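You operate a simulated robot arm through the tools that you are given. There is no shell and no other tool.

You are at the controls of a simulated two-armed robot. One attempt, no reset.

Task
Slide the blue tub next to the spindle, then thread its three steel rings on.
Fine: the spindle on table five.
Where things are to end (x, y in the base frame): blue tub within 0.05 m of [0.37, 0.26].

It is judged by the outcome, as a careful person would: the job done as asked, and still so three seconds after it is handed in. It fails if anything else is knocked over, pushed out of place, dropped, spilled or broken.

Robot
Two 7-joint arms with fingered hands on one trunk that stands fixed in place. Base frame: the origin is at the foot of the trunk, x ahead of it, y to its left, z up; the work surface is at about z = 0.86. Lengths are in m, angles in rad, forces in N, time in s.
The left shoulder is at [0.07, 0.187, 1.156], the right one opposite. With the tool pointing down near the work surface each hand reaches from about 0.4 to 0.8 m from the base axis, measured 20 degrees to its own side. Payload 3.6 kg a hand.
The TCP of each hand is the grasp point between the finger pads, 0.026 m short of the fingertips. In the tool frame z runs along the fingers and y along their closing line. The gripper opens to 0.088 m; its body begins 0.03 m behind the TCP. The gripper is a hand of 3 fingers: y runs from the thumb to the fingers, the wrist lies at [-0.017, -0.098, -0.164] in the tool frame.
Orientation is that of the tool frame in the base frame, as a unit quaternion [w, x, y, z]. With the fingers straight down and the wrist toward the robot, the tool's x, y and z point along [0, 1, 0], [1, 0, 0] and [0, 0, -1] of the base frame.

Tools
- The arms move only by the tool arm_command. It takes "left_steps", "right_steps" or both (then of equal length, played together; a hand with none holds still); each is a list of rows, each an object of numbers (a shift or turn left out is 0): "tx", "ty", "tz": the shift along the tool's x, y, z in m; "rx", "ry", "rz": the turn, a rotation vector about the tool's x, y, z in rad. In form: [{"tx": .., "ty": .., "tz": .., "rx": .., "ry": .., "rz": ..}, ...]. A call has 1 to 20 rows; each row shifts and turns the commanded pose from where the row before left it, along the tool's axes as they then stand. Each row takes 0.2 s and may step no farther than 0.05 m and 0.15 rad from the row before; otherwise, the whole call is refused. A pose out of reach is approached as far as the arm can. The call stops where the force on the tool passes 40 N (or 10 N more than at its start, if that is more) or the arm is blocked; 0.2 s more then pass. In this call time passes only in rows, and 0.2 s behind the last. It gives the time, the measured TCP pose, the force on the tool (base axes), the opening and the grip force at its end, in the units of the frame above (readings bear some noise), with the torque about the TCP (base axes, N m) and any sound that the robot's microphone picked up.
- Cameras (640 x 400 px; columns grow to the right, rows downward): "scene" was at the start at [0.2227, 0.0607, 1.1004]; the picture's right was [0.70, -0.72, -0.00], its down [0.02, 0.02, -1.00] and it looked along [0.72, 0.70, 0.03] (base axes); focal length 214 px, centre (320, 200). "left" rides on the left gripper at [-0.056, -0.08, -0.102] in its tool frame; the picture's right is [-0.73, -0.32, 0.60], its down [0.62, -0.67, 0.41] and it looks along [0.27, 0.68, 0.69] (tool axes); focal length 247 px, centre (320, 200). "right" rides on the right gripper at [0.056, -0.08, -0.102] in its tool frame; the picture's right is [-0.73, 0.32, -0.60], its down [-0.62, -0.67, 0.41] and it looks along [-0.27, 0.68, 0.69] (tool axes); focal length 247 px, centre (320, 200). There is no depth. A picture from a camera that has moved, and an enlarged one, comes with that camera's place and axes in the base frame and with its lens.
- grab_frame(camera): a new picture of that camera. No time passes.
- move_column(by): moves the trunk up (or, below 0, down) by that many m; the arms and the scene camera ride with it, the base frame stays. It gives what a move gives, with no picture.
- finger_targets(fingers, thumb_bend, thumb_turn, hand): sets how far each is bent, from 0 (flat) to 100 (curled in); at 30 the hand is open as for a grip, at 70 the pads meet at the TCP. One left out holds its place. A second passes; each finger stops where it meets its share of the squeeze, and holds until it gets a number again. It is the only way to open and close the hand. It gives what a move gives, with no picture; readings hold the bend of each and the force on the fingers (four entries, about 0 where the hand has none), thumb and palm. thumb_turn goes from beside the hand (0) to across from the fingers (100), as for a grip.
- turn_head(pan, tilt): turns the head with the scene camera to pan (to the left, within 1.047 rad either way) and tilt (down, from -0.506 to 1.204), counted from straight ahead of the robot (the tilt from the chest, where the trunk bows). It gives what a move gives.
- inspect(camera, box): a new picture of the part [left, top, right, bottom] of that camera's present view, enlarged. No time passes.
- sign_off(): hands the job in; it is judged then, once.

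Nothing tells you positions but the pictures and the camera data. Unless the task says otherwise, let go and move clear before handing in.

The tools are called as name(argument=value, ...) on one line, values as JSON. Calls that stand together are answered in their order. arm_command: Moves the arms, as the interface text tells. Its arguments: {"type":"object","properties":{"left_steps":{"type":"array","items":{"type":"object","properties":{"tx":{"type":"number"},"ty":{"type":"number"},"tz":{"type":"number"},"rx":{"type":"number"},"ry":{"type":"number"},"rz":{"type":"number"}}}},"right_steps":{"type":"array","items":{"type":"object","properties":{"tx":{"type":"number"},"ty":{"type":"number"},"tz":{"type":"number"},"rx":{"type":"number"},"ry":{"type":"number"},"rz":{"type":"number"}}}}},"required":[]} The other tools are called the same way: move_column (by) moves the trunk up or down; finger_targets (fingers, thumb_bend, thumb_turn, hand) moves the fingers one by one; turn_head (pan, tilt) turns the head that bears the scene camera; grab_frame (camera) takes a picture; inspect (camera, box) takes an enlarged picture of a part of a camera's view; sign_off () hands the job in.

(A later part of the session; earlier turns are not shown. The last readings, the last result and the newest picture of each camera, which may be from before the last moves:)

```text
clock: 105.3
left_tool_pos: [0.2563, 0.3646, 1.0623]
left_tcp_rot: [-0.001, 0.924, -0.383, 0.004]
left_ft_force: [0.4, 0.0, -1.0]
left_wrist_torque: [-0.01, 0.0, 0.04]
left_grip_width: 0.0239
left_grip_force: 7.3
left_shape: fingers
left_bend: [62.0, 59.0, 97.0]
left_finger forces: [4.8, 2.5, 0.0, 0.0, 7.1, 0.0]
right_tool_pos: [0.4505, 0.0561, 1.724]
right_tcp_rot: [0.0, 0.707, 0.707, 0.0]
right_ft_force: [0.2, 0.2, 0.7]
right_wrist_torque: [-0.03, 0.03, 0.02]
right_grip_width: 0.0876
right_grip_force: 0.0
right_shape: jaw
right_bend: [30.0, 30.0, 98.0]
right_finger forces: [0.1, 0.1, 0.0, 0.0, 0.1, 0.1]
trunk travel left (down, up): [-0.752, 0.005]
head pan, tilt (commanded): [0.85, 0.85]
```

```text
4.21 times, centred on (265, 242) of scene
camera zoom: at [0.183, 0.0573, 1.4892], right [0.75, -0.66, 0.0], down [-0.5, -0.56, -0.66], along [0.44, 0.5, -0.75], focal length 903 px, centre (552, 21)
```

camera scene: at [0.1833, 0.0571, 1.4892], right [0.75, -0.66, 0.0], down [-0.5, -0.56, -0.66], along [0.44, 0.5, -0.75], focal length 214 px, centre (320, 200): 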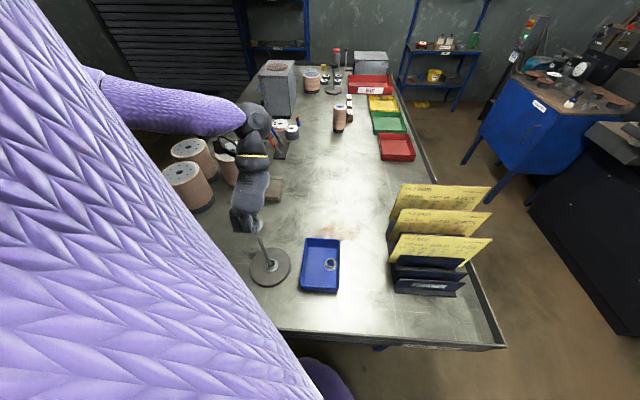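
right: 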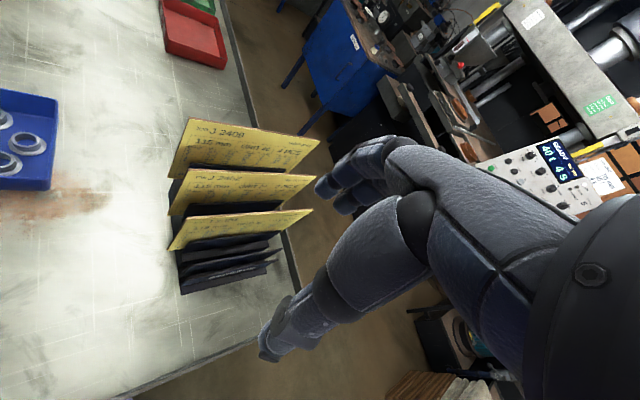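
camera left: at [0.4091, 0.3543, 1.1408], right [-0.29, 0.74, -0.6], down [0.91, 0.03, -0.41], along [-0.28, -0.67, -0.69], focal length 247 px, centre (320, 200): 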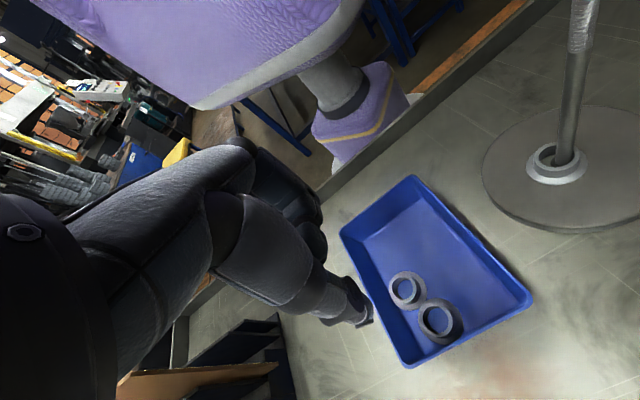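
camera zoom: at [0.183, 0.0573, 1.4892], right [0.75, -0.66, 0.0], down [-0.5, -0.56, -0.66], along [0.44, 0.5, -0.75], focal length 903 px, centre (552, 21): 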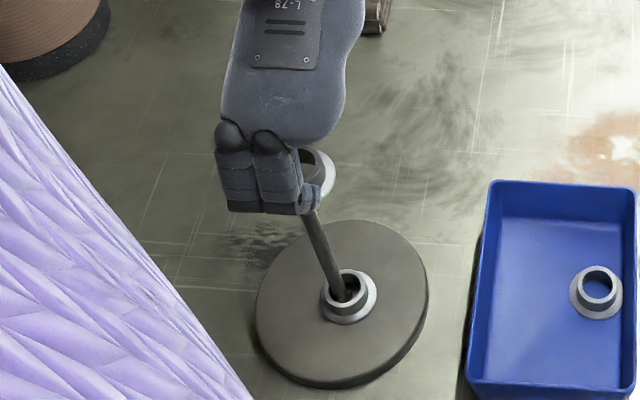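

Through the hole I see the post tip about 3 mm off to one side; I'll shift by that much, check, then lower.

arm_command(left_steps=[{"tx": -0.003, "ty": 0.0005}, {"tz": 0.004}])

inspect(camera="left", box=[300, 210, 400, 290])

```text
clock: 105.9
left_tool_pos: [0.2538, 0.3675, 1.0583]
left_tcp_rot: [0.0, 0.924, -0.382, 0.003]
left_ft_force: [-0.3, 0.4, -0.1]
left_wrist_torque: [0.02, -0.02, 0.03]
left_grip_width: 0.0238
left_grip_force: 6.7
left_shape: fingers
left_bend: [62.0, 59.0, 97.0]
left_finger forces: [4.8, 2.5, 0.0, 0.0, 7.2, 0.0]
right_tool_pos: [0.4506, 0.0551, 1.7238]
right_tcp_rot: [0.0, 0.707, 0.707, 0.0]
right_ft_force: [0.2, -0.1, -0.7]
right_wrist_torque: [0.0, -0.02, 0.01]
right_grip_width: 0.0877
right_grip_force: 0.1
right_shape: jaw
right_bend: [30.0, 30.0, 98.0]
right_finger forces: [0.0, 0.0, 0.1, 0.0, 0.0, 0.0]
trunk travel left (down, up): [-0.752, 0.005]
head pan, tilt (commanded): [0.85, 0.85]
```

```text
5.00 times, centred on (350, 250) of left
camera zoom: at [0.2693, 0.4627, 1.1607], right [-0.29, 0.74, -0.6], down [0.91, 0.03, -0.4], along [-0.28, -0.67, -0.69], focal length 1235 px, centre (170, -50)
```

zoom: 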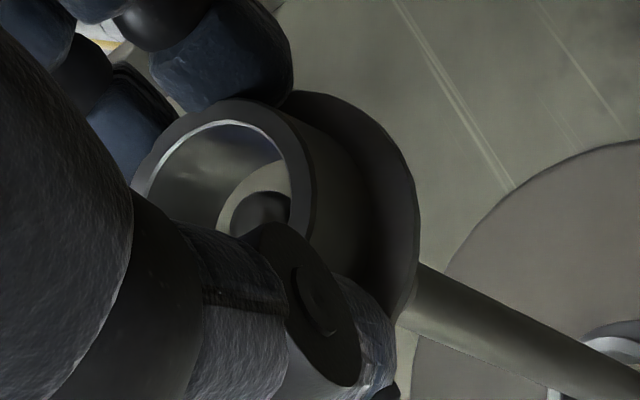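

Now the tip is centred in the hole. Lowering onto the post.

arm_command(left_steps=[{"tz": 0.006}, {"tz": 0.007}, {"tz": 0.008}, {"tz": 0.008}, {"tz": 0.008}])

inspect(camera="left", box=[300, 210, 400, 290])

```text
clock: 107.1
left_tool_pos: [0.2532, 0.3663, 1.0205]
left_tcp_rot: [-0.001, 0.924, -0.382, 0.003]
left_ft_force: [-0.2, -0.6, -0.9]
left_wrist_torque: [0.0, 0.01, 0.0]
left_grip_width: 0.0237
left_grip_force: 7.4
left_shape: fingers
left_bend: [62.0, 59.0, 97.0]
left_finger forces: [4.8, 2.6, 0.1, 0.0, 7.1, 0.0]
right_tool_pos: [0.4505, 0.0553, 1.7254]
right_tcp_rot: [0.0, 0.707, 0.707, -0.001]
right_ft_force: [0.5, 0.6, -0.2]
right_wrist_torque: [0.01, 0.03, 0.0]
right_grip_width: 0.0878
right_grip_force: 0.0
right_shape: jaw
right_bend: [30.0, 30.0, 98.0]
right_finger forces: [0.0, 0.1, 0.0, 0.0, 0.0, 0.1]
trunk travel left (down, up): [-0.752, 0.005]
head pan, tilt (commanded): [0.85, 0.85]
```

```text
5.00 times, centred on (350, 250) of left
camera zoom: at [0.2694, 0.4619, 1.1227], right [-0.29, 0.74, -0.6], down [0.91, 0.03, -0.4], along [-0.28, -0.67, -0.69], focal length 1235 px, centre (170, -50)
```

zoom: 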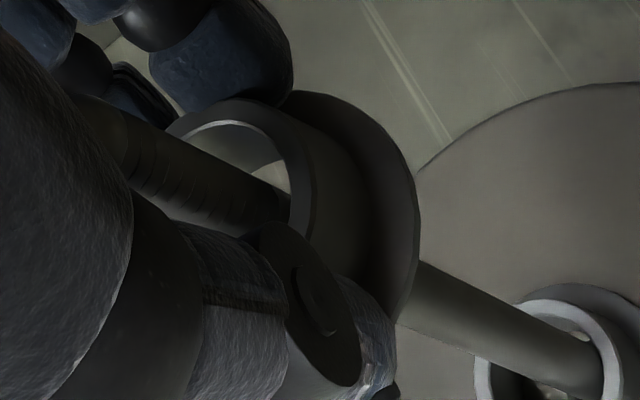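

The post passes cleanly through ring A with no contact force. Releasing it.

finger_targets(hand="left", fingers=50, thumb_bend=50)

arm_command(left_steps=[{"tz": -0.02}, {"tz": -0.03}, {"tz": -0.03}, {"tz": -0.03}])

grab_frame(camera="left")

inspect(camera="scene", box=[235, 220, 355, 300])

```text
clock: 108.1
left_tool_pos: [0.2532, 0.3673, 1.0217]
left_tcp_rot: [0.0, 0.924, -0.383, 0.003]
left_ft_force: [-0.1, 0.0, 1.0]
left_wrist_torque: [0.01, 0.03, 0.01]
left_grip_width: 0.0445
left_grip_force: 0.1
left_shape: fingers
left_bend: [50.0, 50.0, 97.0]
left_finger forces: [0.0, 0.0, 0.0, 0.0, 0.1, 0.0]
right_tool_pos: [0.4513, 0.0562, 1.725]
right_tcp_rot: [0.0, 0.707, 0.707, -0.001]
right_ft_force: [-0.3, 0.3, 0.3]
right_wrist_torque: [0.0, -0.02, -0.05]
right_grip_width: 0.0877
right_grip_force: 0.0
right_shape: jaw
right_bend: [30.0, 30.0, 98.0]
right_finger forces: [0.0, 0.0, 0.1, 0.1, 0.0, 0.0]
trunk travel left (down, up): [-0.752, 0.005]
head pan, tilt (commanded): [0.85, 0.85]
```

```text
clock: 109.1
left_tool_pos: [0.2517, 0.366, 1.132]
left_tcp_rot: [0.0, 0.924, -0.383, 0.003]
left_ft_force: [0.2, 0.1, -0.5]
left_wrist_torque: [-0.02, 0.02, -0.01]
left_grip_width: 0.0445
left_grip_force: 0.1
left_shape: fingers
left_bend: [50.0, 50.0, 97.0]
left_finger forces: [0.0, 0.0, 0.0, 0.0, 0.0, 0.0]
right_tool_pos: [0.4505, 0.0552, 1.7244]
right_tcp_rot: [-0.001, 0.707, 0.707, 0.001]
right_ft_force: [-0.3, -0.2, -0.3]
right_wrist_torque: [0.02, -0.01, 0.01]
right_grip_width: 0.0877
right_grip_force: 0.2
right_shape: jaw
right_bend: [30.0, 30.0, 98.0]
right_finger forces: [0.1, 0.0, 0.1, 0.0, 0.1, 0.0]
trunk travel left (down, up): [-0.752, 0.005]
head pan, tilt (commanded): [0.85, 0.85]
```

```text
taken
camera left: at [0.2675, 0.4619, 1.2332], right [-0.29, 0.74, -0.6], down [0.91, 0.03, -0.41], along [-0.28, -0.67, -0.69], focal length 247 px, centre (320, 200)
```

left: 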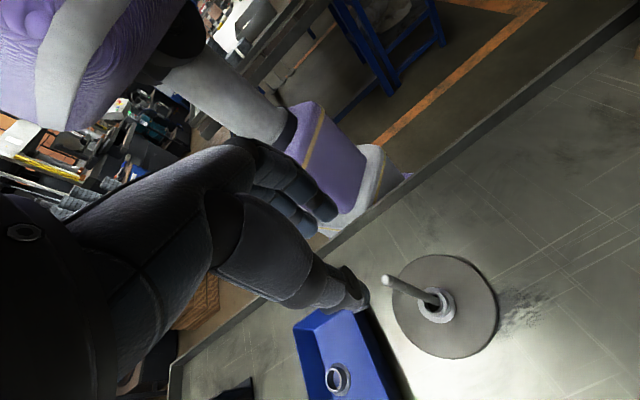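

```text
5.00 times, centred on (295, 260) of scene
camera zoom: at [0.1826, 0.0574, 1.4893], right [0.75, -0.66, 0.0], down [-0.5, -0.56, -0.66], along [0.44, 0.5, -0.75], focal length 1072 px, centre (445, -100)
```

zoom: 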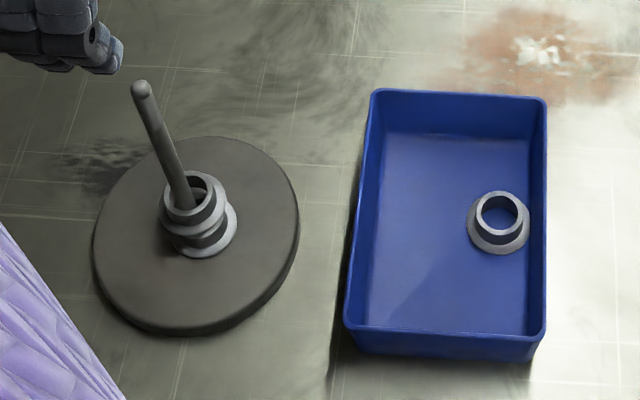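

Two rings are on the spindle. The last ring (B) lies against the right wall, so I'll use the thumb again to draw it toward the middle; moving over the tub, lowering the trunk, and shaping the hand.

arm_command(left_steps=[{"tx": 0.02, "ty": 0.002, "tz": -0.015}, {"tx": 0.028, "ty": 0.0025, "tz": -0.015}, {"tx": 0.028, "ty": 0.0025, "tz": -0.015}, {"tx": 0.028, "ty": 0.0025, "tz": -0.015}, {"tx": 0.028, "ty": 0.0025, "tz": -0.015}, {"tx": 0.028, "ty": 0.002, "tz": -0.015}, {"tx": 0.024, "ty": 0.002}])

finger_targets(hand="left", fingers=100, thumb_bend=45)

move_column(by=-0.2)

inspect(camera="left", box=[310, 240, 470, 350])

grab_frame(camera="scene")

```text
clock: 110.7
left_tool_pos: [0.371, 0.2244, 1.2233]
left_tcp_rot: [0.0, 0.924, -0.383, 0.003]
left_ft_force: [-1.5, 0.7, 0.7]
left_wrist_torque: [0.01, 0.0, 0.0]
left_grip_width: 0.0446
left_grip_force: 0.1
left_shape: fingers
left_bend: [50.0, 50.0, 97.0]
left_finger forces: [0.0, 0.0, 0.1, 0.2, 0.0, 0.0]
right_tool_pos: [0.4517, 0.0557, 1.7254]
right_tcp_rot: [0.0, 0.707, 0.707, -0.002]
right_ft_force: [-0.6, -1.0, 0.8]
right_wrist_torque: [-0.01, 0.05, -0.01]
right_grip_width: 0.0879
right_grip_force: 0.1
right_shape: jaw
right_bend: [30.0, 30.0, 98.0]
right_finger forces: [0.1, 0.0, 0.0, 0.1, 0.1, 0.0]
trunk travel left (down, up): [-0.752, 0.005]
head pan, tilt (commanded): [0.85, 0.85]
```

```text
clock: 111.7
left_tool_pos: [0.37, 0.226, 1.2231]
left_tcp_rot: [-0.001, 0.924, -0.383, 0.003]
left_ft_force: [-0.9, -0.2, 0.5]
left_wrist_torque: [0.01, -0.01, -0.01]
left_grip_width: 0.0299
left_grip_force: 0.1
left_shape: fingers
left_bend: [99.0, 45.0, 98.0]
left_finger forces: [0.0, 0.0, 0.0, 0.0, 0.0, 0.0]
right_tool_pos: [0.4508, 0.0548, 1.7252]
right_tcp_rot: [0.0, 0.707, 0.707, 0.0]
right_ft_force: [0.8, -0.7, -0.6]
right_wrist_torque: [-0.02, -0.03, 0.02]
right_grip_width: 0.0878
right_grip_force: 0.0
right_shape: jaw
right_bend: [30.0, 30.0, 98.0]
right_finger forces: [0.0, 0.1, 0.0, 0.0, 0.1, 0.0]
trunk travel left (down, up): [-0.752, 0.005]
head pan, tilt (commanded): [0.85, 0.85]
```

```text
clock: 113.8
left_tool_pos: [0.3704, 0.2266, 1.0221]
left_tcp_rot: [-0.001, 0.924, -0.382, 0.003]
left_ft_force: [0.2, 0.0, -0.3]
left_wrist_torque: [0.05, -0.01, 0.01]
left_grip_width: 0.0297
left_grip_force: 0.1
left_shape: fingers
left_bend: [99.0, 45.0, 98.0]
left_finger forces: [0.0, 0.0, 0.0, 0.0, 0.0, 0.0]
right_tool_pos: [0.4503, 0.0569, 1.5249]
right_tcp_rot: [0.0, 0.708, 0.707, -0.001]
right_ft_force: [-0.2, 0.3, -0.7]
right_wrist_torque: [-0.01, 0.01, -0.02]
right_grip_width: 0.0876
right_grip_force: 0.0
right_shape: jaw
right_bend: [30.0, 30.0, 98.0]
right_finger forces: [0.0, 0.1, 0.0, 0.1, 0.1, 0.1]
trunk travel left (down, up): [-0.552, 0.205]
head pan, tilt (commanded): [0.85, 0.85]
```

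```text
3.64 times, centred on (390, 295) of left
camera zoom: at [0.3867, 0.3213, 1.1236], right [-0.29, 0.74, -0.6], down [0.91, 0.03, -0.4], along [-0.28, -0.67, -0.69], focal length 898 px, centre (66, -146)
```

zoom: 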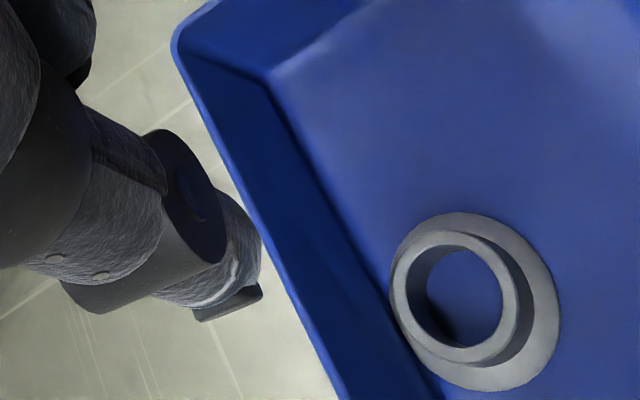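

```text
taken
camera scene: at [0.1858, 0.0572, 1.2878], right [0.75, -0.66, 0.0], down [-0.5, -0.56, -0.66], along [0.44, 0.5, -0.75], focal length 214 px, centre (320, 200)
```

scene: 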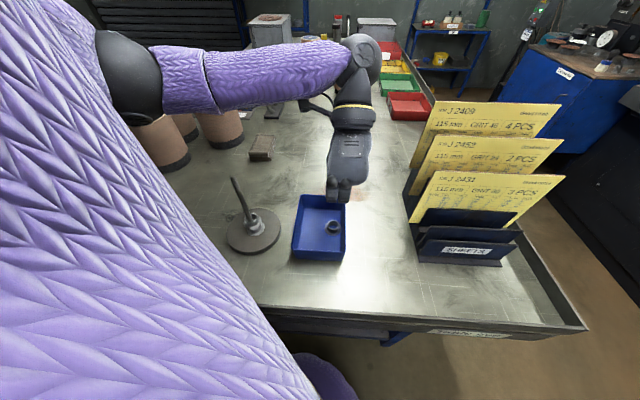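

The thumb is already within 2 mm of the last ring's hole. Descending partway and checking.

arm_command(left_steps=[{"tx": 0.001, "ty": 0.001, "tz": 0.025}, {"tz": 0.025}, {"tz": 0.025}, {"tz": 0.021}, {}])

inspect(camera="left", box=[300, 220, 440, 350])

```text
clock: 115.0
left_tool_pos: [0.372, 0.2226, 0.9227]
left_tcp_rot: [-0.001, 0.924, -0.382, 0.004]
left_ft_force: [-0.2, -0.3, -1.4]
left_wrist_torque: [-0.04, -0.04, 0.04]
left_grip_width: 0.0301
left_grip_force: 0.3
left_shape: fingers
left_bend: [99.0, 45.0, 98.0]
left_finger forces: [0.0, 0.0, 0.0, 0.0, 0.0, 0.1]
right_tool_pos: [0.4508, 0.0562, 1.5251]
right_tcp_rot: [0.001, 0.707, 0.707, 0.0]
right_ft_force: [0.3, 0.2, -0.7]
right_wrist_torque: [-0.02, 0.03, 0.04]
right_grip_width: 0.0877
right_grip_force: 0.0
right_shape: jaw
right_bend: [30.0, 30.0, 98.0]
right_finger forces: [0.0, 0.1, 0.1, 0.0, 0.1, 0.0]
trunk travel left (down, up): [-0.552, 0.205]
head pan, tilt (commanded): [0.85, 0.85]
```

```text
3.08 times, centred on (370, 285) of left
camera zoom: at [0.3873, 0.3179, 1.0247], right [-0.29, 0.74, -0.6], down [0.91, 0.03, -0.4], along [-0.28, -0.67, -0.69], focal length 760 px, centre (166, -62)
```

zoom: 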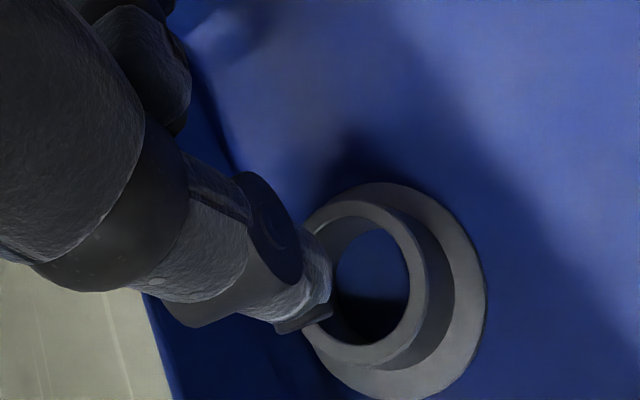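

The hole is about 3 mm off from the last successful alignment; I'll correct and insert the thumb, watching the force.

arm_command(left_steps=[{"tx": -0.003, "ty": -0.002, "tz": 0.006}, {"tz": 0.008}, {"tz": 0.007}])

inspect(camera="left", box=[300, 220, 440, 350])

```text
clock: 115.8
left_tool_pos: [0.3716, 0.2265, 0.9055]
left_tcp_rot: [0.0, 0.924, -0.382, 0.005]
left_ft_force: [-1.4, 0.0, 10.7]
left_wrist_torque: [0.36, -0.25, 0.04]
left_grip_width: 0.0307
left_grip_force: 4.6
left_shape: fingers
left_bend: [99.0, 44.0, 97.0]
left_finger forces: [0.0, 0.0, 0.0, 0.1, 10.3, 0.1]
right_tool_pos: [0.4504, 0.0557, 1.5254]
right_tcp_rot: [0.001, 0.707, 0.707, 0.0]
right_ft_force: [0.5, -0.1, 0.2]
right_wrist_torque: [0.03, 0.0, 0.0]
right_grip_width: 0.0877
right_grip_force: 0.1
right_shape: jaw
right_bend: [30.0, 30.0, 98.0]
right_finger forces: [0.0, 0.1, 0.0, 0.1, 0.1, 0.0]
trunk travel left (down, up): [-0.552, 0.205]
head pan, tilt (commanded): [0.85, 0.85]
```

```text
3.08 times, centred on (370, 285) of left
camera zoom: at [0.3862, 0.3222, 1.0072], right [-0.29, 0.74, -0.6], down [0.92, 0.03, -0.4], along [-0.28, -0.67, -0.69], focal length 760 px, centre (166, -62)
```

zoom: 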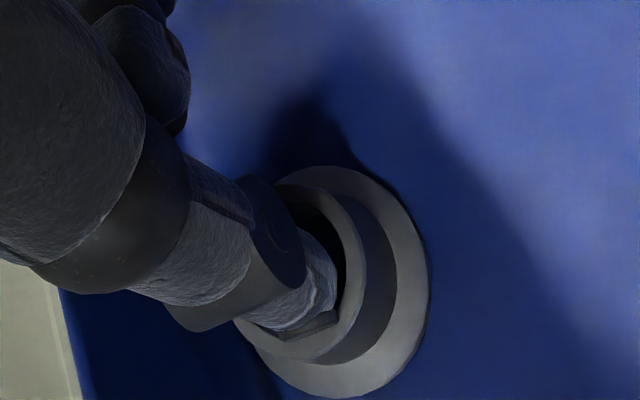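

The thumb met the hub's edge (10 N), so I overcorrected in y. I'll lift off, shift back, and try again.

arm_command(left_steps=[{"tz": -0.01}, {"tx": -0.001, "ty": 0.003}, {}])

inspect(camera="left", box=[300, 220, 440, 350])

```text
clock: 116.6
left_tool_pos: [0.3673, 0.2261, 0.9145]
left_tcp_rot: [-0.001, 0.924, -0.383, 0.003]
left_ft_force: [-0.3, 0.0, -0.3]
left_wrist_torque: [-0.01, -0.05, 0.01]
left_grip_width: 0.0306
left_grip_force: 0.0
left_shape: fingers
left_bend: [99.0, 44.0, 98.0]
left_finger forces: [0.1, 0.1, 0.0, 0.1, 0.0, 0.1]
right_tool_pos: [0.4522, 0.0555, 1.525]
right_tcp_rot: [0.0, 0.707, 0.707, 0.0]
right_ft_force: [-0.1, 0.1, 0.6]
right_wrist_torque: [-0.01, 0.03, 0.01]
right_grip_width: 0.0879
right_grip_force: 0.2
right_shape: jaw
right_bend: [30.0, 30.0, 98.0]
right_finger forces: [0.0, 0.0, 0.0, 0.0, 0.1, 0.0]
trunk travel left (down, up): [-0.552, 0.205]
head pan, tilt (commanded): [0.85, 0.85]
```

```text
3.08 times, centred on (370, 285) of left
camera zoom: at [0.3836, 0.3212, 1.016], right [-0.29, 0.74, -0.6], down [0.91, 0.03, -0.41], along [-0.28, -0.67, -0.69], focal length 760 px, centre (166, -62)
```

zoom: 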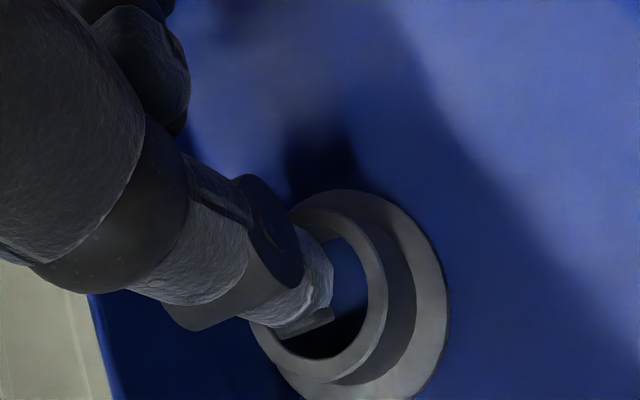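

I corrected the wrong way: comparing with the earlier success, the ring sits about 5 mm lower in the picture. Shifting back the other way and checking at this height.

arm_command(left_steps=[{"tx": 0.0025, "ty": -0.0032}, {}])

inspect(camera="left", box=[300, 220, 440, 350])

```text
clock: 117.2
left_tool_pos: [0.3721, 0.2267, 0.9139]
left_tcp_rot: [-0.001, 0.924, -0.382, 0.003]
left_ft_force: [-0.7, 1.0, -0.5]
left_wrist_torque: [-0.06, 0.02, 0.02]
left_grip_width: 0.0304
left_grip_force: 0.1
left_shape: fingers
left_bend: [99.0, 44.0, 98.0]
left_finger forces: [0.0, 0.0, 0.0, 0.0, 0.0, 0.0]
right_tool_pos: [0.4508, 0.0551, 1.5244]
right_tcp_rot: [0.0, 0.707, 0.707, -0.001]
right_ft_force: [0.4, 0.0, -0.4]
right_wrist_torque: [0.01, -0.03, -0.01]
right_grip_width: 0.088
right_grip_force: 0.1
right_shape: jaw
right_bend: [30.0, 30.0, 98.0]
right_finger forces: [0.0, 0.0, 0.0, 0.1, 0.1, 0.1]
trunk travel left (down, up): [-0.552, 0.205]
head pan, tilt (commanded): [0.85, 0.85]
```

```text
3.08 times, centred on (370, 285) of left
camera zoom: at [0.3882, 0.3219, 1.0161], right [-0.29, 0.74, -0.6], down [0.91, 0.03, -0.4], along [-0.28, -0.67, -0.69], focal length 760 px, centre (166, -62)
```

zoom: 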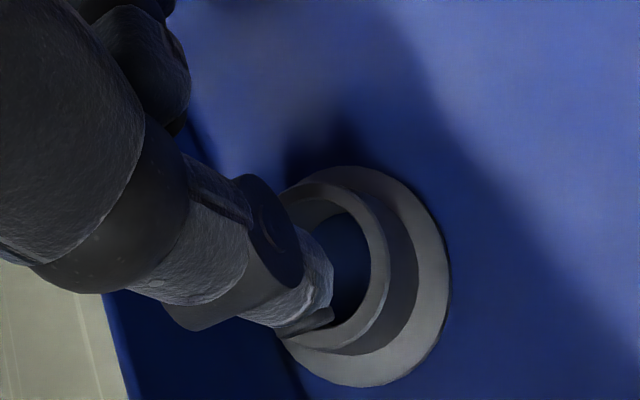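

Now it matches the successful alignment. Lowering the thumb into the hole.

arm_command(left_steps=[{"tz": 0.006}, {"tz": 0.006}])

inspect(camera="left", box=[300, 220, 440, 350])

```text
clock: 117.8
left_tool_pos: [0.3721, 0.225, 0.9046]
left_tcp_rot: [-0.001, 0.924, -0.383, 0.006]
left_ft_force: [-2.4, -2.1, 20.4]
left_wrist_torque: [0.69, -0.56, 0.04]
left_grip_width: 0.0315
left_grip_force: 10.4
left_shape: fingers
left_bend: [99.0, 43.0, 97.0]
left_finger forces: [0.0, 0.0, 0.0, 0.1, 21.1, 0.0]
right_tool_pos: [0.4471, 0.0542, 1.5265]
right_tcp_rot: [0.0, 0.707, 0.707, 0.001]
right_ft_force: [-1.0, -0.7, -1.2]
right_wrist_torque: [0.03, -0.02, -0.01]
right_grip_width: 0.0876
right_grip_force: 0.1
right_shape: jaw
right_bend: [30.0, 30.0, 98.0]
right_finger forces: [0.0, 0.0, 0.0, 0.0, 0.1, 0.0]
trunk travel left (down, up): [-0.552, 0.205]
head pan, tilt (commanded): [0.85, 0.85]
```

```text
3.08 times, centred on (370, 285) of left
camera zoom: at [0.388, 0.3207, 1.0065], right [-0.29, 0.74, -0.6], down [0.92, 0.03, -0.4], along [-0.28, -0.67, -0.69], focal length 760 px, centre (166, -62)
```

zoom: 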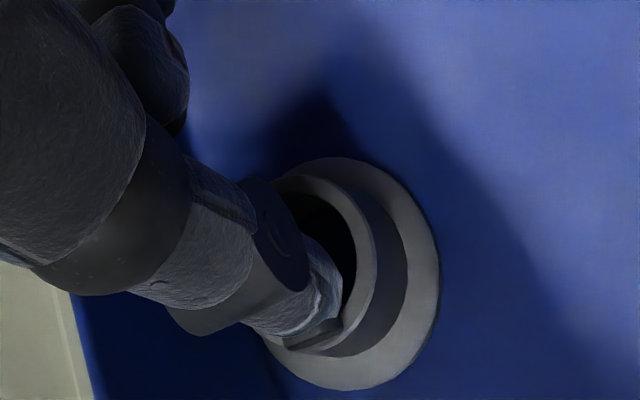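

Still touching the lower rim: the gap is on the upper-right, i.e. toward −x of the tool. Lifting off, shifting 3 mm that way, and retrying.

arm_command(left_steps=[{"tz": -0.009}, {"tx": -0.003, "ty": 0.0005}, {"tz": 0.004}, {"tz": 0.003}])

inspect(camera="left", box=[300, 220, 440, 350])

```text
clock: 118.8
left_tool_pos: [0.368, 0.2301, 0.9043]
left_tcp_rot: [-0.002, 0.924, -0.383, 0.003]
left_ft_force: [-0.1, -0.4, 5.0]
left_wrist_torque: [0.16, -0.09, 0.0]
left_grip_width: 0.0308
left_grip_force: 2.4
left_shape: fingers
left_bend: [99.0, 44.0, 98.0]
left_finger forces: [0.0, 0.1, 0.0, 0.0, 4.3, 0.0]
right_tool_pos: [0.4492, 0.0556, 1.5256]
right_tcp_rot: [0.0, 0.707, 0.707, 0.001]
right_ft_force: [-0.8, 0.2, -0.6]
right_wrist_torque: [0.03, -0.01, 0.03]
right_grip_width: 0.0878
right_grip_force: 0.0
right_shape: jaw
right_bend: [30.0, 30.0, 98.0]
right_finger forces: [0.0, 0.0, 0.0, 0.1, 0.0, 0.0]
trunk travel left (down, up): [-0.552, 0.205]
head pan, tilt (commanded): [0.85, 0.85]
```

```text
3.08 times, centred on (370, 285) of left
camera zoom: at [0.3849, 0.3246, 1.0074], right [-0.29, 0.74, -0.6], down [0.91, 0.03, -0.4], along [-0.28, -0.67, -0.69], focal length 760 px, centre (166, -62)
```

zoom: 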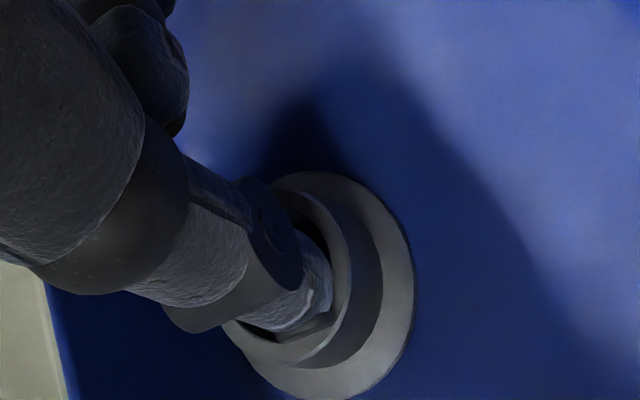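

Contact is lighter now; the thumb's lowest corner still catches the lower-right inner edge. Lifting, shifting 2 mm in +y, and trying again.

arm_command(left_steps=[{"tz": -0.007}, {"ty": 0.0022}, {"tz": 0.004}, {"tz": 0.003}])

inspect(camera="left", box=[300, 220, 440, 350])

```text
clock: 119.8
left_tool_pos: [0.3682, 0.2289, 0.9057]
left_tcp_rot: [0.0, 0.924, -0.382, 0.003]
left_ft_force: [-0.2, 0.1, -0.1]
left_wrist_torque: [-0.02, 0.01, -0.03]
left_grip_width: 0.0307
left_grip_force: 0.0
left_shape: fingers
left_bend: [99.0, 44.0, 98.0]
left_finger forces: [0.0, 0.1, 0.1, 0.0, 0.1, 0.0]
right_tool_pos: [0.4504, 0.0547, 1.5247]
right_tcp_rot: [0.0, 0.707, 0.707, 0.0]
right_ft_force: [0.4, 0.3, 0.5]
right_wrist_torque: [0.02, 0.04, 0.0]
right_grip_width: 0.0878
right_grip_force: 0.1
right_shape: jaw
right_bend: [30.0, 30.0, 98.0]
right_finger forces: [0.0, 0.0, 0.1, 0.0, 0.1, 0.0]
trunk travel left (down, up): [-0.552, 0.205]
head pan, tilt (commanded): [0.85, 0.85]
```

```text
3.08 times, centred on (370, 285) of left
camera zoom: at [0.3838, 0.3228, 1.0066], right [-0.29, 0.74, -0.6], down [0.91, 0.03, -0.41], along [-0.28, -0.67, -0.69], focal length 760 px, centre (166, -62)
```

zoom: 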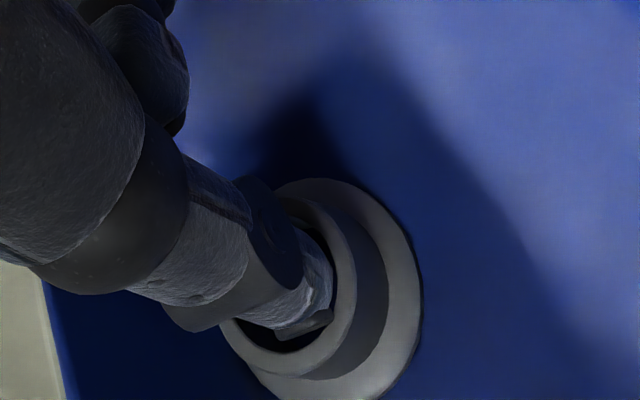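

No contact now and the thumb tip is inside the hole. Going a bit deeper and then drawing the ring toward the middle.

arm_command(left_steps=[{"tz": 0.004}, {"tz": 0.004}])

inspect(camera="left", box=[300, 220, 440, 350])

```text
clock: 120.4
left_tool_pos: [0.3676, 0.2267, 0.8973]
left_tcp_rot: [-0.001, 0.924, -0.383, 0.003]
left_ft_force: [1.1, -0.3, 0.0]
left_wrist_torque: [-0.02, -0.01, -0.01]
left_grip_width: 0.0308
left_grip_force: 0.1
left_shape: fingers
left_bend: [99.0, 44.0, 98.0]
left_finger forces: [0.0, 0.0, 0.0, 0.0, 0.2, 0.1]
right_tool_pos: [0.4506, 0.056, 1.5248]
right_tcp_rot: [0.0, 0.706, 0.708, 0.001]
right_ft_force: [0.6, 0.6, -0.5]
right_wrist_torque: [0.01, 0.03, 0.01]
right_grip_width: 0.0878
right_grip_force: 0.1
right_shape: jaw
right_bend: [30.0, 30.0, 98.0]
right_finger forces: [0.1, 0.1, 0.0, 0.0, 0.0, 0.0]
trunk travel left (down, up): [-0.552, 0.205]
head pan, tilt (commanded): [0.85, 0.85]
```

```text
3.08 times, centred on (370, 285) of left
camera zoom: at [0.3831, 0.3223, 0.9986], right [-0.29, 0.74, -0.6], down [0.91, 0.03, -0.41], along [-0.28, -0.67, -0.69], focal length 760 px, centre (166, -62)
```

zoom: 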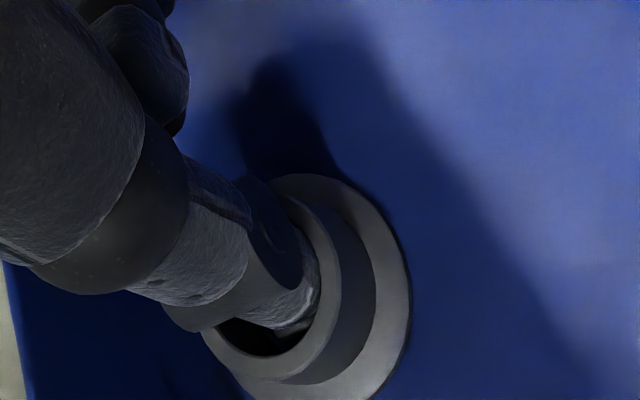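

The thumb is in the hole. Drawing the ring away from the right wall.

arm_command(left_steps=[{"tx": -0.005}, {"tx": -0.006}, {"tx": -0.006}, {"tx": -0.006}, {"tx": -0.005}, {"tx": -0.004}])

arm_command(left_steps=[{"tz": -0.02}, {"tz": -0.03}, {"tz": -0.03}, {"ty": -0.018, "tz": -0.01}, {"ty": -0.018}])

finger_targets(hand="left", fingers=52, thumb_bend=52)

inspect(camera="left", box=[310, 220, 450, 350])

inspect(camera="scene", box=[280, 160, 370, 270])

```text
clock: 121.8
left_tool_pos: [0.344, 0.2497, 0.8953]
left_tcp_rot: [0.0, 0.924, -0.383, 0.003]
left_ft_force: [-0.3, 0.7, -0.7]
left_wrist_torque: [-0.05, -0.03, 0.02]
left_grip_width: 0.0309
left_grip_force: 0.2
left_shape: fingers
left_bend: [99.0, 44.0, 98.0]
left_finger forces: [0.0, 0.1, 0.0, 0.0, 0.0, 0.1]
right_tool_pos: [0.4502, 0.0562, 1.5253]
right_tcp_rot: [-0.001, 0.708, 0.707, 0.0]
right_ft_force: [-0.5, -0.3, -0.3]
right_wrist_torque: [0.0, -0.03, -0.01]
right_grip_width: 0.0878
right_grip_force: 0.1
right_shape: jaw
right_bend: [30.0, 30.0, 98.0]
right_finger forces: [0.0, 0.0, 0.0, 0.0, 0.0, 0.1]
trunk travel left (down, up): [-0.552, 0.205]
head pan, tilt (commanded): [0.85, 0.85]
```

```text
clock: 123.0
left_tool_pos: [0.3697, 0.2737, 0.9877]
left_tcp_rot: [-0.001, 0.924, -0.382, 0.003]
left_ft_force: [0.2, -0.7, 0.0]
left_wrist_torque: [0.03, 0.0, -0.01]
left_grip_width: 0.0308
left_grip_force: 0.2
left_shape: fingers
left_bend: [99.0, 44.0, 98.0]
left_finger forces: [0.0, 0.0, 0.1, 0.0, 0.0, 0.1]
right_tool_pos: [0.4519, 0.0553, 1.5247]
right_tcp_rot: [-0.001, 0.707, 0.707, -0.001]
right_ft_force: [0.7, 0.1, 0.2]
right_wrist_torque: [0.0, 0.02, 0.0]
right_grip_width: 0.0876
right_grip_force: 0.1
right_shape: jaw
right_bend: [30.0, 30.0, 98.0]
right_finger forces: [0.1, 0.0, 0.1, 0.0, 0.1, 0.0]
trunk travel left (down, up): [-0.552, 0.205]
head pan, tilt (commanded): [0.85, 0.85]
```

```text
clock: 124.0
left_tool_pos: [0.3695, 0.2742, 0.9857]
left_tcp_rot: [0.0, 0.924, -0.383, 0.003]
left_ft_force: [0.1, -0.4, 0.8]
left_wrist_torque: [0.0, -0.01, 0.0]
left_grip_width: 0.0407
left_grip_force: 0.1
left_shape: fingers
left_bend: [52.0, 52.0, 98.0]
left_finger forces: [0.0, 0.0, 0.0, 0.0, 0.0, 0.0]
right_tool_pos: [0.4513, 0.0557, 1.5245]
right_tcp_rot: [0.0, 0.707, 0.707, 0.0]
right_ft_force: [0.1, -0.1, -0.2]
right_wrist_torque: [-0.02, -0.02, -0.01]
right_grip_width: 0.0877
right_grip_force: 0.0
right_shape: jaw
right_bend: [30.0, 30.0, 98.0]
right_finger forces: [0.1, 0.1, 0.0, 0.1, 0.0, 0.0]
trunk travel left (down, up): [-0.552, 0.205]
head pan, tilt (commanded): [0.85, 0.85]
```

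```text
3.08 times, centred on (380, 285) of left
camera zoom: at [0.3859, 0.3692, 1.0882], right [-0.29, 0.74, -0.6], down [0.91, 0.03, -0.41], along [-0.28, -0.67, -0.69], focal length 760 px, centre (135, -62)
```

zoom: 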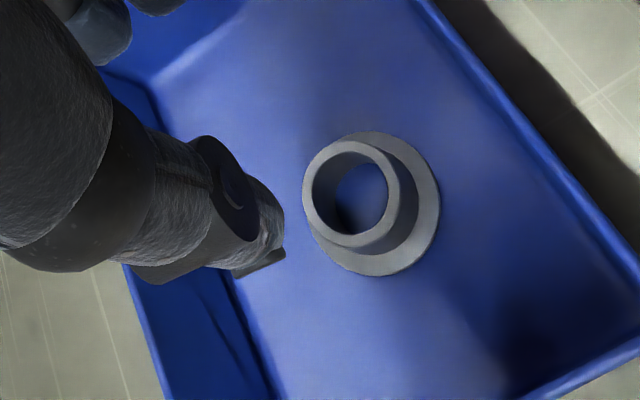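

```text
3.64 times, centred on (325, 215) of scene
camera zoom: at [0.1859, 0.0572, 1.2876], right [0.75, -0.66, 0.0], down [-0.5, -0.56, -0.66], along [0.44, 0.5, -0.75], focal length 780 px, centre (302, 146)
```

zoom: 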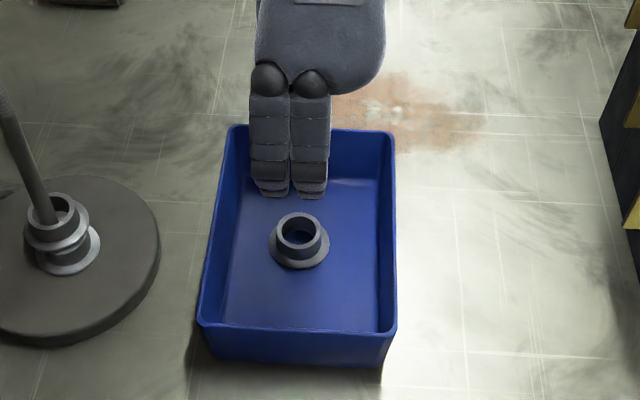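

The last ring is now in the middle of the tub. I'll lower the trunk 3 cm to stay well within reach, align, and descend.

move_column(by=-0.03)

arm_command(left_steps=[{"tx": 0.0028, "ty": -0.0018, "tz": 0.015}, {"tz": 0.012}, {}])

inspect(camera="left", box=[290, 170, 430, 320])

```text
clock: 124.8
left_tool_pos: [0.3696, 0.2747, 0.9572]
left_tcp_rot: [-0.002, 0.924, -0.382, 0.003]
left_ft_force: [-0.1, 0.1, 0.0]
left_wrist_torque: [-0.03, 0.02, 0.06]
left_grip_width: 0.0408
left_grip_force: 0.1
left_shape: fingers
left_bend: [52.0, 52.0, 98.0]
left_finger forces: [0.0, 0.0, 0.1, 0.0, 0.0, 0.0]
right_tool_pos: [0.45, 0.0566, 1.4958]
right_tcp_rot: [0.0, 0.707, 0.707, 0.0]
right_ft_force: [-0.3, 0.2, -0.1]
right_wrist_torque: [-0.01, -0.01, 0.0]
right_grip_width: 0.0875
right_grip_force: 0.0
right_shape: jaw
right_bend: [30.0, 30.0, 98.0]
right_finger forces: [0.0, 0.1, 0.1, 0.0, 0.0, 0.1]
trunk travel left (down, up): [-0.522, 0.235]
head pan, tilt (commanded): [0.85, 0.85]
```

```text
clock: 125.6
left_tool_pos: [0.3749, 0.2762, 0.9291]
left_tcp_rot: [-0.001, 0.924, -0.382, 0.003]
left_ft_force: [-0.3, -0.1, 0.0]
left_wrist_torque: [-0.02, -0.01, 0.02]
left_grip_width: 0.0409
left_grip_force: 0.1
left_shape: fingers
left_bend: [52.0, 52.0, 98.0]
left_finger forces: [0.0, 0.1, 0.0, 0.0, 0.0, 0.1]
right_tool_pos: [0.4515, 0.0553, 1.496]
right_tcp_rot: [-0.002, 0.707, 0.707, -0.001]
right_ft_force: [-0.6, 0.3, -0.2]
right_wrist_torque: [-0.02, 0.0, -0.01]
right_grip_width: 0.0881
right_grip_force: 0.0
right_shape: jaw
right_bend: [30.0, 30.0, 98.0]
right_finger forces: [0.0, 0.1, 0.0, 0.0, 0.1, 0.1]
trunk travel left (down, up): [-0.522, 0.235]
head pan, tilt (commanded): [0.85, 0.85]
```

```text
2.67 times, centred on (360, 245) of left
camera zoom: at [0.3904, 0.371, 1.0308], right [-0.29, 0.74, -0.6], down [0.91, 0.03, -0.41], along [-0.28, -0.67, -0.69], focal length 659 px, centre (213, 80)
```

zoom: 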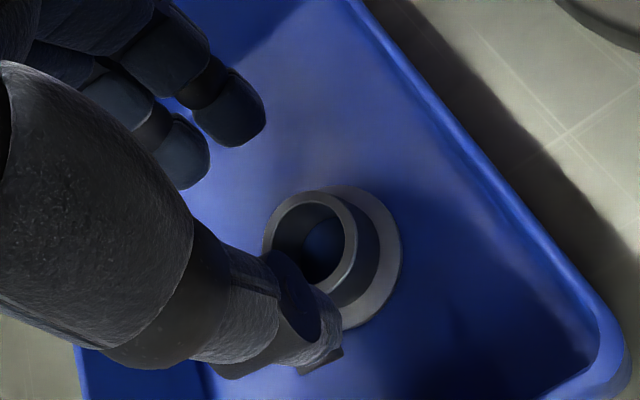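

Alignment is nearly identical to the earlier grasps. A 1 mm correction, then down and close.

arm_command(left_steps=[{"tx": -0.001, "ty": 0.001, "tz": 0.011}, {"tz": 0.011}, {"tz": 0.009}])

finger_targets(hand="left", fingers=59, thumb_bend=59)

finger_targets(hand="left", fingers=67, thumb_bend=67)

inspect(camera="left", box=[270, 150, 420, 320])

```text
clock: 126.4
left_tool_pos: [0.3718, 0.275, 0.8985]
left_tcp_rot: [0.0, 0.924, -0.383, 0.003]
left_ft_force: [-0.4, 0.4, 0.3]
left_wrist_torque: [-0.01, 0.0, 0.0]
left_grip_width: 0.0407
left_grip_force: 0.1
left_shape: fingers
left_bend: [52.0, 52.0, 98.0]
left_finger forces: [0.0, 0.1, 0.0, 0.0, 0.1, 0.0]
right_tool_pos: [0.4513, 0.0571, 1.4944]
right_tcp_rot: [0.0, 0.707, 0.707, 0.0]
right_ft_force: [-0.4, 0.3, -0.9]
right_wrist_torque: [0.0, -0.02, 0.01]
right_grip_width: 0.0876
right_grip_force: 0.0
right_shape: jaw
right_bend: [30.0, 30.0, 98.0]
right_finger forces: [0.0, 0.0, 0.1, 0.1, 0.0, 0.0]
trunk travel left (down, up): [-0.522, 0.235]
head pan, tilt (commanded): [0.85, 0.85]
```

```text
clock: 127.4
left_tool_pos: [0.3725, 0.2767, 0.8985]
left_tcp_rot: [-0.001, 0.924, -0.383, 0.004]
left_ft_force: [-0.4, 0.3, -0.5]
left_wrist_torque: [-0.02, 0.02, -0.03]
left_grip_width: 0.0271
left_grip_force: 0.4
left_shape: fingers
left_bend: [58.0, 58.0, 98.0]
left_finger forces: [0.4, 0.2, 0.1, 0.0, 0.5, 0.0]
right_tool_pos: [0.4507, 0.0569, 1.4948]
right_tcp_rot: [0.0, 0.707, 0.707, 0.0]
right_ft_force: [-0.8, 0.0, 0.7]
right_wrist_torque: [0.0, 0.0, -0.03]
right_grip_width: 0.0875
right_grip_force: 0.0
right_shape: jaw
right_bend: [30.0, 30.0, 98.0]
right_finger forces: [0.1, 0.1, 0.1, 0.0, 0.0, 0.1]
trunk travel left (down, up): [-0.522, 0.235]
head pan, tilt (commanded): [0.85, 0.85]
```

```text
clock: 128.4
left_tool_pos: [0.3726, 0.2755, 0.8982]
left_tcp_rot: [-0.001, 0.924, -0.383, 0.002]
left_ft_force: [0.6, -0.4, -1.0]
left_wrist_torque: [0.03, 0.0, 0.01]
left_grip_width: 0.0235
left_grip_force: 6.7
left_shape: fingers
left_bend: [62.0, 60.0, 97.0]
left_finger forces: [4.2, 2.8, 0.0, 0.1, 7.1, 0.0]
right_tool_pos: [0.451, 0.0553, 1.4947]
right_tcp_rot: [0.001, 0.707, 0.707, -0.001]
right_ft_force: [-0.1, 0.1, 0.7]
right_wrist_torque: [0.03, -0.02, 0.0]
right_grip_width: 0.0877
right_grip_force: 0.1
right_shape: jaw
right_bend: [30.0, 30.0, 98.0]
right_finger forces: [0.0, 0.0, 0.1, 0.1, 0.1, 0.0]
trunk travel left (down, up): [-0.522, 0.235]
head pan, tilt (commanded): [0.85, 0.85]
```

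```text
2.35 times, centred on (345, 235) of left
camera zoom: at [0.389, 0.3709, 1.0001], right [-0.29, 0.74, -0.6], down [0.91, 0.03, -0.41], along [-0.28, -0.67, -0.69], focal length 581 px, centre (261, 118)
```

zoom: 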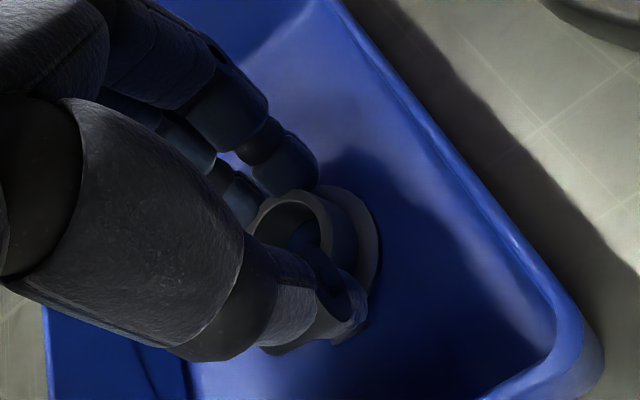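

Held firmly with the same grip. Lifting, raising with the trunk, and going over the spindle.

arm_command(left_steps=[{"tz": -0.008}, {"tz": -0.015}, {"tz": -0.02}, {"tz": -0.02}])

move_column(by=0.23)

arm_command(left_steps=[{"tx": -0.02, "ty": 0.003, "tz": 0.01}, {"tx": -0.026, "ty": 0.0035, "tz": 0.012}, {"tx": -0.026, "ty": 0.0035, "tz": 0.012}, {"tx": -0.026, "ty": 0.0035, "tz": 0.012}, {"tx": -0.026, "ty": 0.0035, "tz": 0.012}, {"tx": -0.0245, "ty": 0.003, "tz": 0.01}, {}])

inspect(camera="left", box=[290, 210, 410, 310])

grab_frame(camera="scene")

```text
clock: 129.4
left_tool_pos: [0.3726, 0.2737, 0.9612]
left_tcp_rot: [-0.001, 0.924, -0.383, 0.003]
left_ft_force: [0.9, 0.2, 0.2]
left_wrist_torque: [-0.01, 0.01, 0.0]
left_grip_width: 0.0231
left_grip_force: 7.4
left_shape: fingers
left_bend: [62.0, 60.0, 97.0]
left_finger forces: [4.2, 2.8, 0.1, 0.0, 7.0, 0.0]
right_tool_pos: [0.4504, 0.0559, 1.4951]
right_tcp_rot: [0.0, 0.707, 0.707, 0.0]
right_ft_force: [0.0, -0.2, 0.2]
right_wrist_torque: [0.04, 0.01, 0.03]
right_grip_width: 0.0877
right_grip_force: 0.2
right_shape: jaw
right_bend: [30.0, 30.0, 98.0]
right_finger forces: [0.1, 0.0, 0.0, 0.0, 0.0, 0.0]
trunk travel left (down, up): [-0.522, 0.235]
head pan, tilt (commanded): [0.85, 0.85]
```

```text
clock: 131.8
left_tool_pos: [0.3721, 0.2746, 1.192]
left_tcp_rot: [-0.001, 0.924, -0.383, 0.003]
left_ft_force: [0.0, 0.3, -0.4]
left_wrist_torque: [0.0, -0.03, -0.04]
left_grip_width: 0.0233
left_grip_force: 6.9
left_shape: fingers
left_bend: [62.0, 60.0, 97.0]
left_finger forces: [4.2, 2.8, 0.1, 0.1, 6.9, 0.1]
right_tool_pos: [0.4506, 0.0552, 1.7253]
right_tcp_rot: [-0.001, 0.707, 0.707, 0.0]
right_ft_force: [0.5, -0.7, -0.4]
right_wrist_torque: [-0.02, -0.05, 0.01]
right_grip_width: 0.0878
right_grip_force: 0.1
right_shape: jaw
right_bend: [30.0, 30.0, 98.0]
right_finger forces: [0.0, 0.1, 0.1, 0.0, 0.0, 0.0]
trunk travel left (down, up): [-0.752, 0.005]
head pan, tilt (commanded): [0.85, 0.85]
```

```text
clock: 133.4
left_tool_pos: [0.2534, 0.366, 1.1231]
left_tcp_rot: [-0.001, 0.924, -0.382, 0.004]
left_ft_force: [-0.5, -0.3, -0.1]
left_wrist_torque: [0.02, 0.03, 0.01]
left_grip_width: 0.0234
left_grip_force: 6.8
left_shape: fingers
left_bend: [62.0, 60.0, 97.0]
left_finger forces: [4.3, 3.0, 0.0, 0.1, 6.9, 0.1]
right_tool_pos: [0.4502, 0.0555, 1.724]
right_tcp_rot: [-0.001, 0.707, 0.707, 0.0]
right_ft_force: [0.2, -0.8, -0.8]
right_wrist_torque: [-0.02, -0.01, 0.05]
right_grip_width: 0.0876
right_grip_force: 0.1
right_shape: jaw
right_bend: [30.0, 30.0, 98.0]
right_finger forces: [0.0, 0.0, 0.1, 0.1, 0.0, 0.0]
trunk travel left (down, up): [-0.752, 0.005]
head pan, tilt (commanded): [0.85, 0.85]
```

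```text
4.00 times, centred on (350, 260) of left
camera zoom: at [0.2686, 0.4611, 1.2251], right [-0.29, 0.74, -0.6], down [0.91, 0.03, -0.4], along [-0.28, -0.67, -0.69], focal length 988 px, centre (200, -40)
```

zoom: 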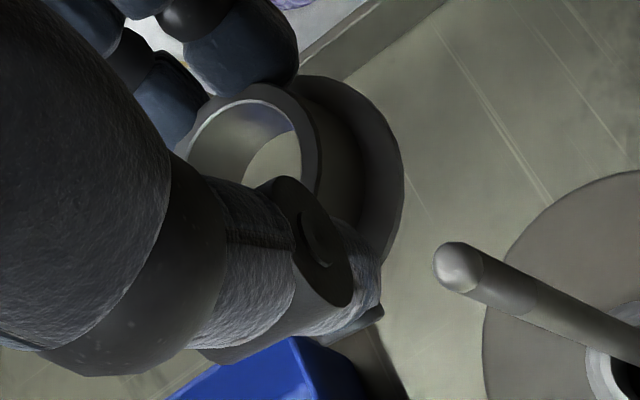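

```text
taken
camera scene: at [0.1833, 0.0571, 1.4892], right [0.75, -0.66, 0.0], down [-0.5, -0.56, -0.66], along [0.44, 0.5, -0.75], focal length 214 px, centre (320, 200)
```

scene: 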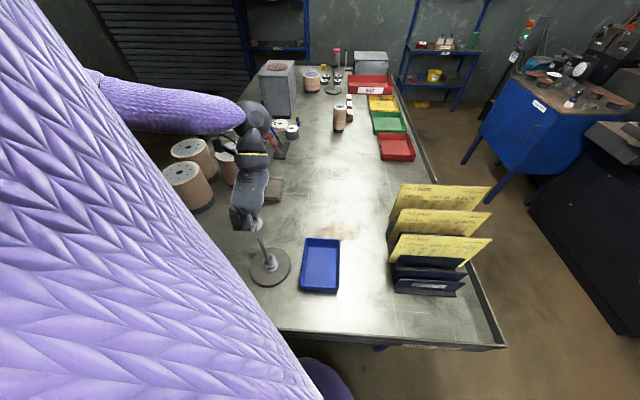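

Everything looks just like the previous ring. Lowering to just above the tip and checking through the hole.

arm_command(left_steps=[{"tx": -0.001, "tz": 0.015}, {"tz": 0.015}, {"tz": 0.015}, {"tz": 0.01}, {"tz": 0.008}, {}])

inspect(camera="left", box=[300, 210, 400, 290])

```text
clock: 134.8
left_tool_pos: [0.2524, 0.3653, 1.061]
left_tcp_rot: [0.0, 0.924, -0.383, 0.003]
left_ft_force: [0.2, -0.1, -1.3]
left_wrist_torque: [0.03, 0.02, -0.01]
left_grip_width: 0.0232
left_grip_force: 7.0
left_shape: fingers
left_bend: [62.0, 60.0, 97.0]
left_finger forces: [4.2, 2.9, 0.1, 0.0, 7.0, 0.1]
right_tool_pos: [0.4507, 0.0571, 1.7253]
right_tcp_rot: [-0.001, 0.707, 0.707, 0.0]
right_ft_force: [0.0, -0.1, 0.4]
right_wrist_torque: [0.0, 0.0, -0.02]
right_grip_width: 0.0875
right_grip_force: 0.0
right_shape: jaw
right_bend: [30.0, 30.0, 98.0]
right_finger forces: [0.0, 0.0, 0.0, 0.0, 0.1, 0.0]
trunk travel left (down, up): [-0.752, 0.005]
head pan, tilt (commanded): [0.85, 0.85]
```

```text
5.00 times, centred on (350, 250) of left
camera zoom: at [0.2688, 0.4617, 1.1615], right [-0.29, 0.74, -0.6], down [0.91, 0.03, -0.41], along [-0.28, -0.67, -0.69], focal length 1235 px, centre (170, -50)
```

zoom: 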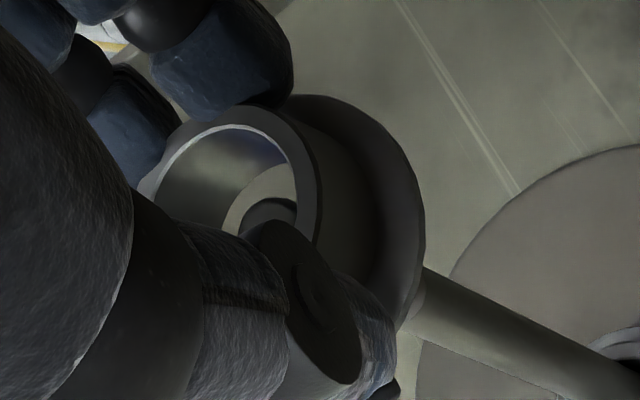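

The tip is centred in the hole. Lowering onto the post.

arm_command(left_steps=[{"tz": 0.006}, {"tz": 0.007}, {"tz": 0.008}, {"tz": 0.008}, {"tz": 0.01}])

inspect(camera="left", box=[300, 210, 400, 290])

```text
clock: 136.0
left_tool_pos: [0.2516, 0.3676, 1.021]
left_tcp_rot: [-0.002, 0.924, -0.383, 0.003]
left_ft_force: [-0.1, 0.0, -0.7]
left_wrist_torque: [0.02, 0.01, 0.03]
left_grip_width: 0.0232
left_grip_force: 7.6
left_shape: fingers
left_bend: [62.0, 60.0, 97.0]
left_finger forces: [4.2, 3.1, 0.0, 0.1, 7.0, 0.1]
right_tool_pos: [0.4511, 0.0556, 1.7247]
right_tcp_rot: [-0.002, 0.707, 0.707, -0.001]
right_ft_force: [-0.8, -0.3, -0.5]
right_wrist_torque: [-0.01, 0.0, 0.01]
right_grip_width: 0.0877
right_grip_force: 0.0
right_shape: jaw
right_bend: [30.0, 30.0, 98.0]
right_finger forces: [0.1, 0.0, 0.0, 0.0, 0.0, 0.1]
trunk travel left (down, up): [-0.752, 0.005]
head pan, tilt (commanded): [0.85, 0.85]
```

```text
5.00 times, centred on (350, 250) of left
camera zoom: at [0.2687, 0.4621, 1.123], right [-0.29, 0.74, -0.6], down [0.91, 0.03, -0.41], along [-0.28, -0.67, -0.69], focal length 1235 px, centre (170, -50)
```

zoom: 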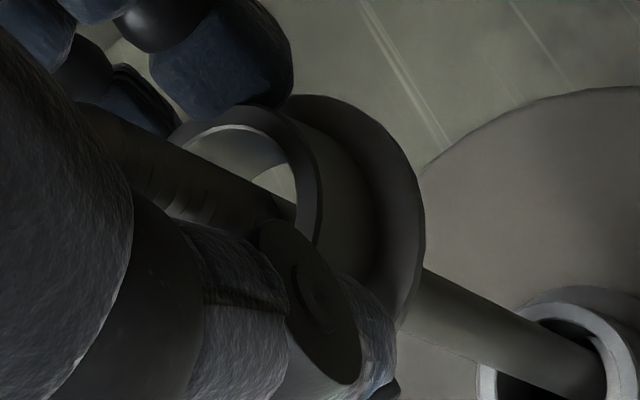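

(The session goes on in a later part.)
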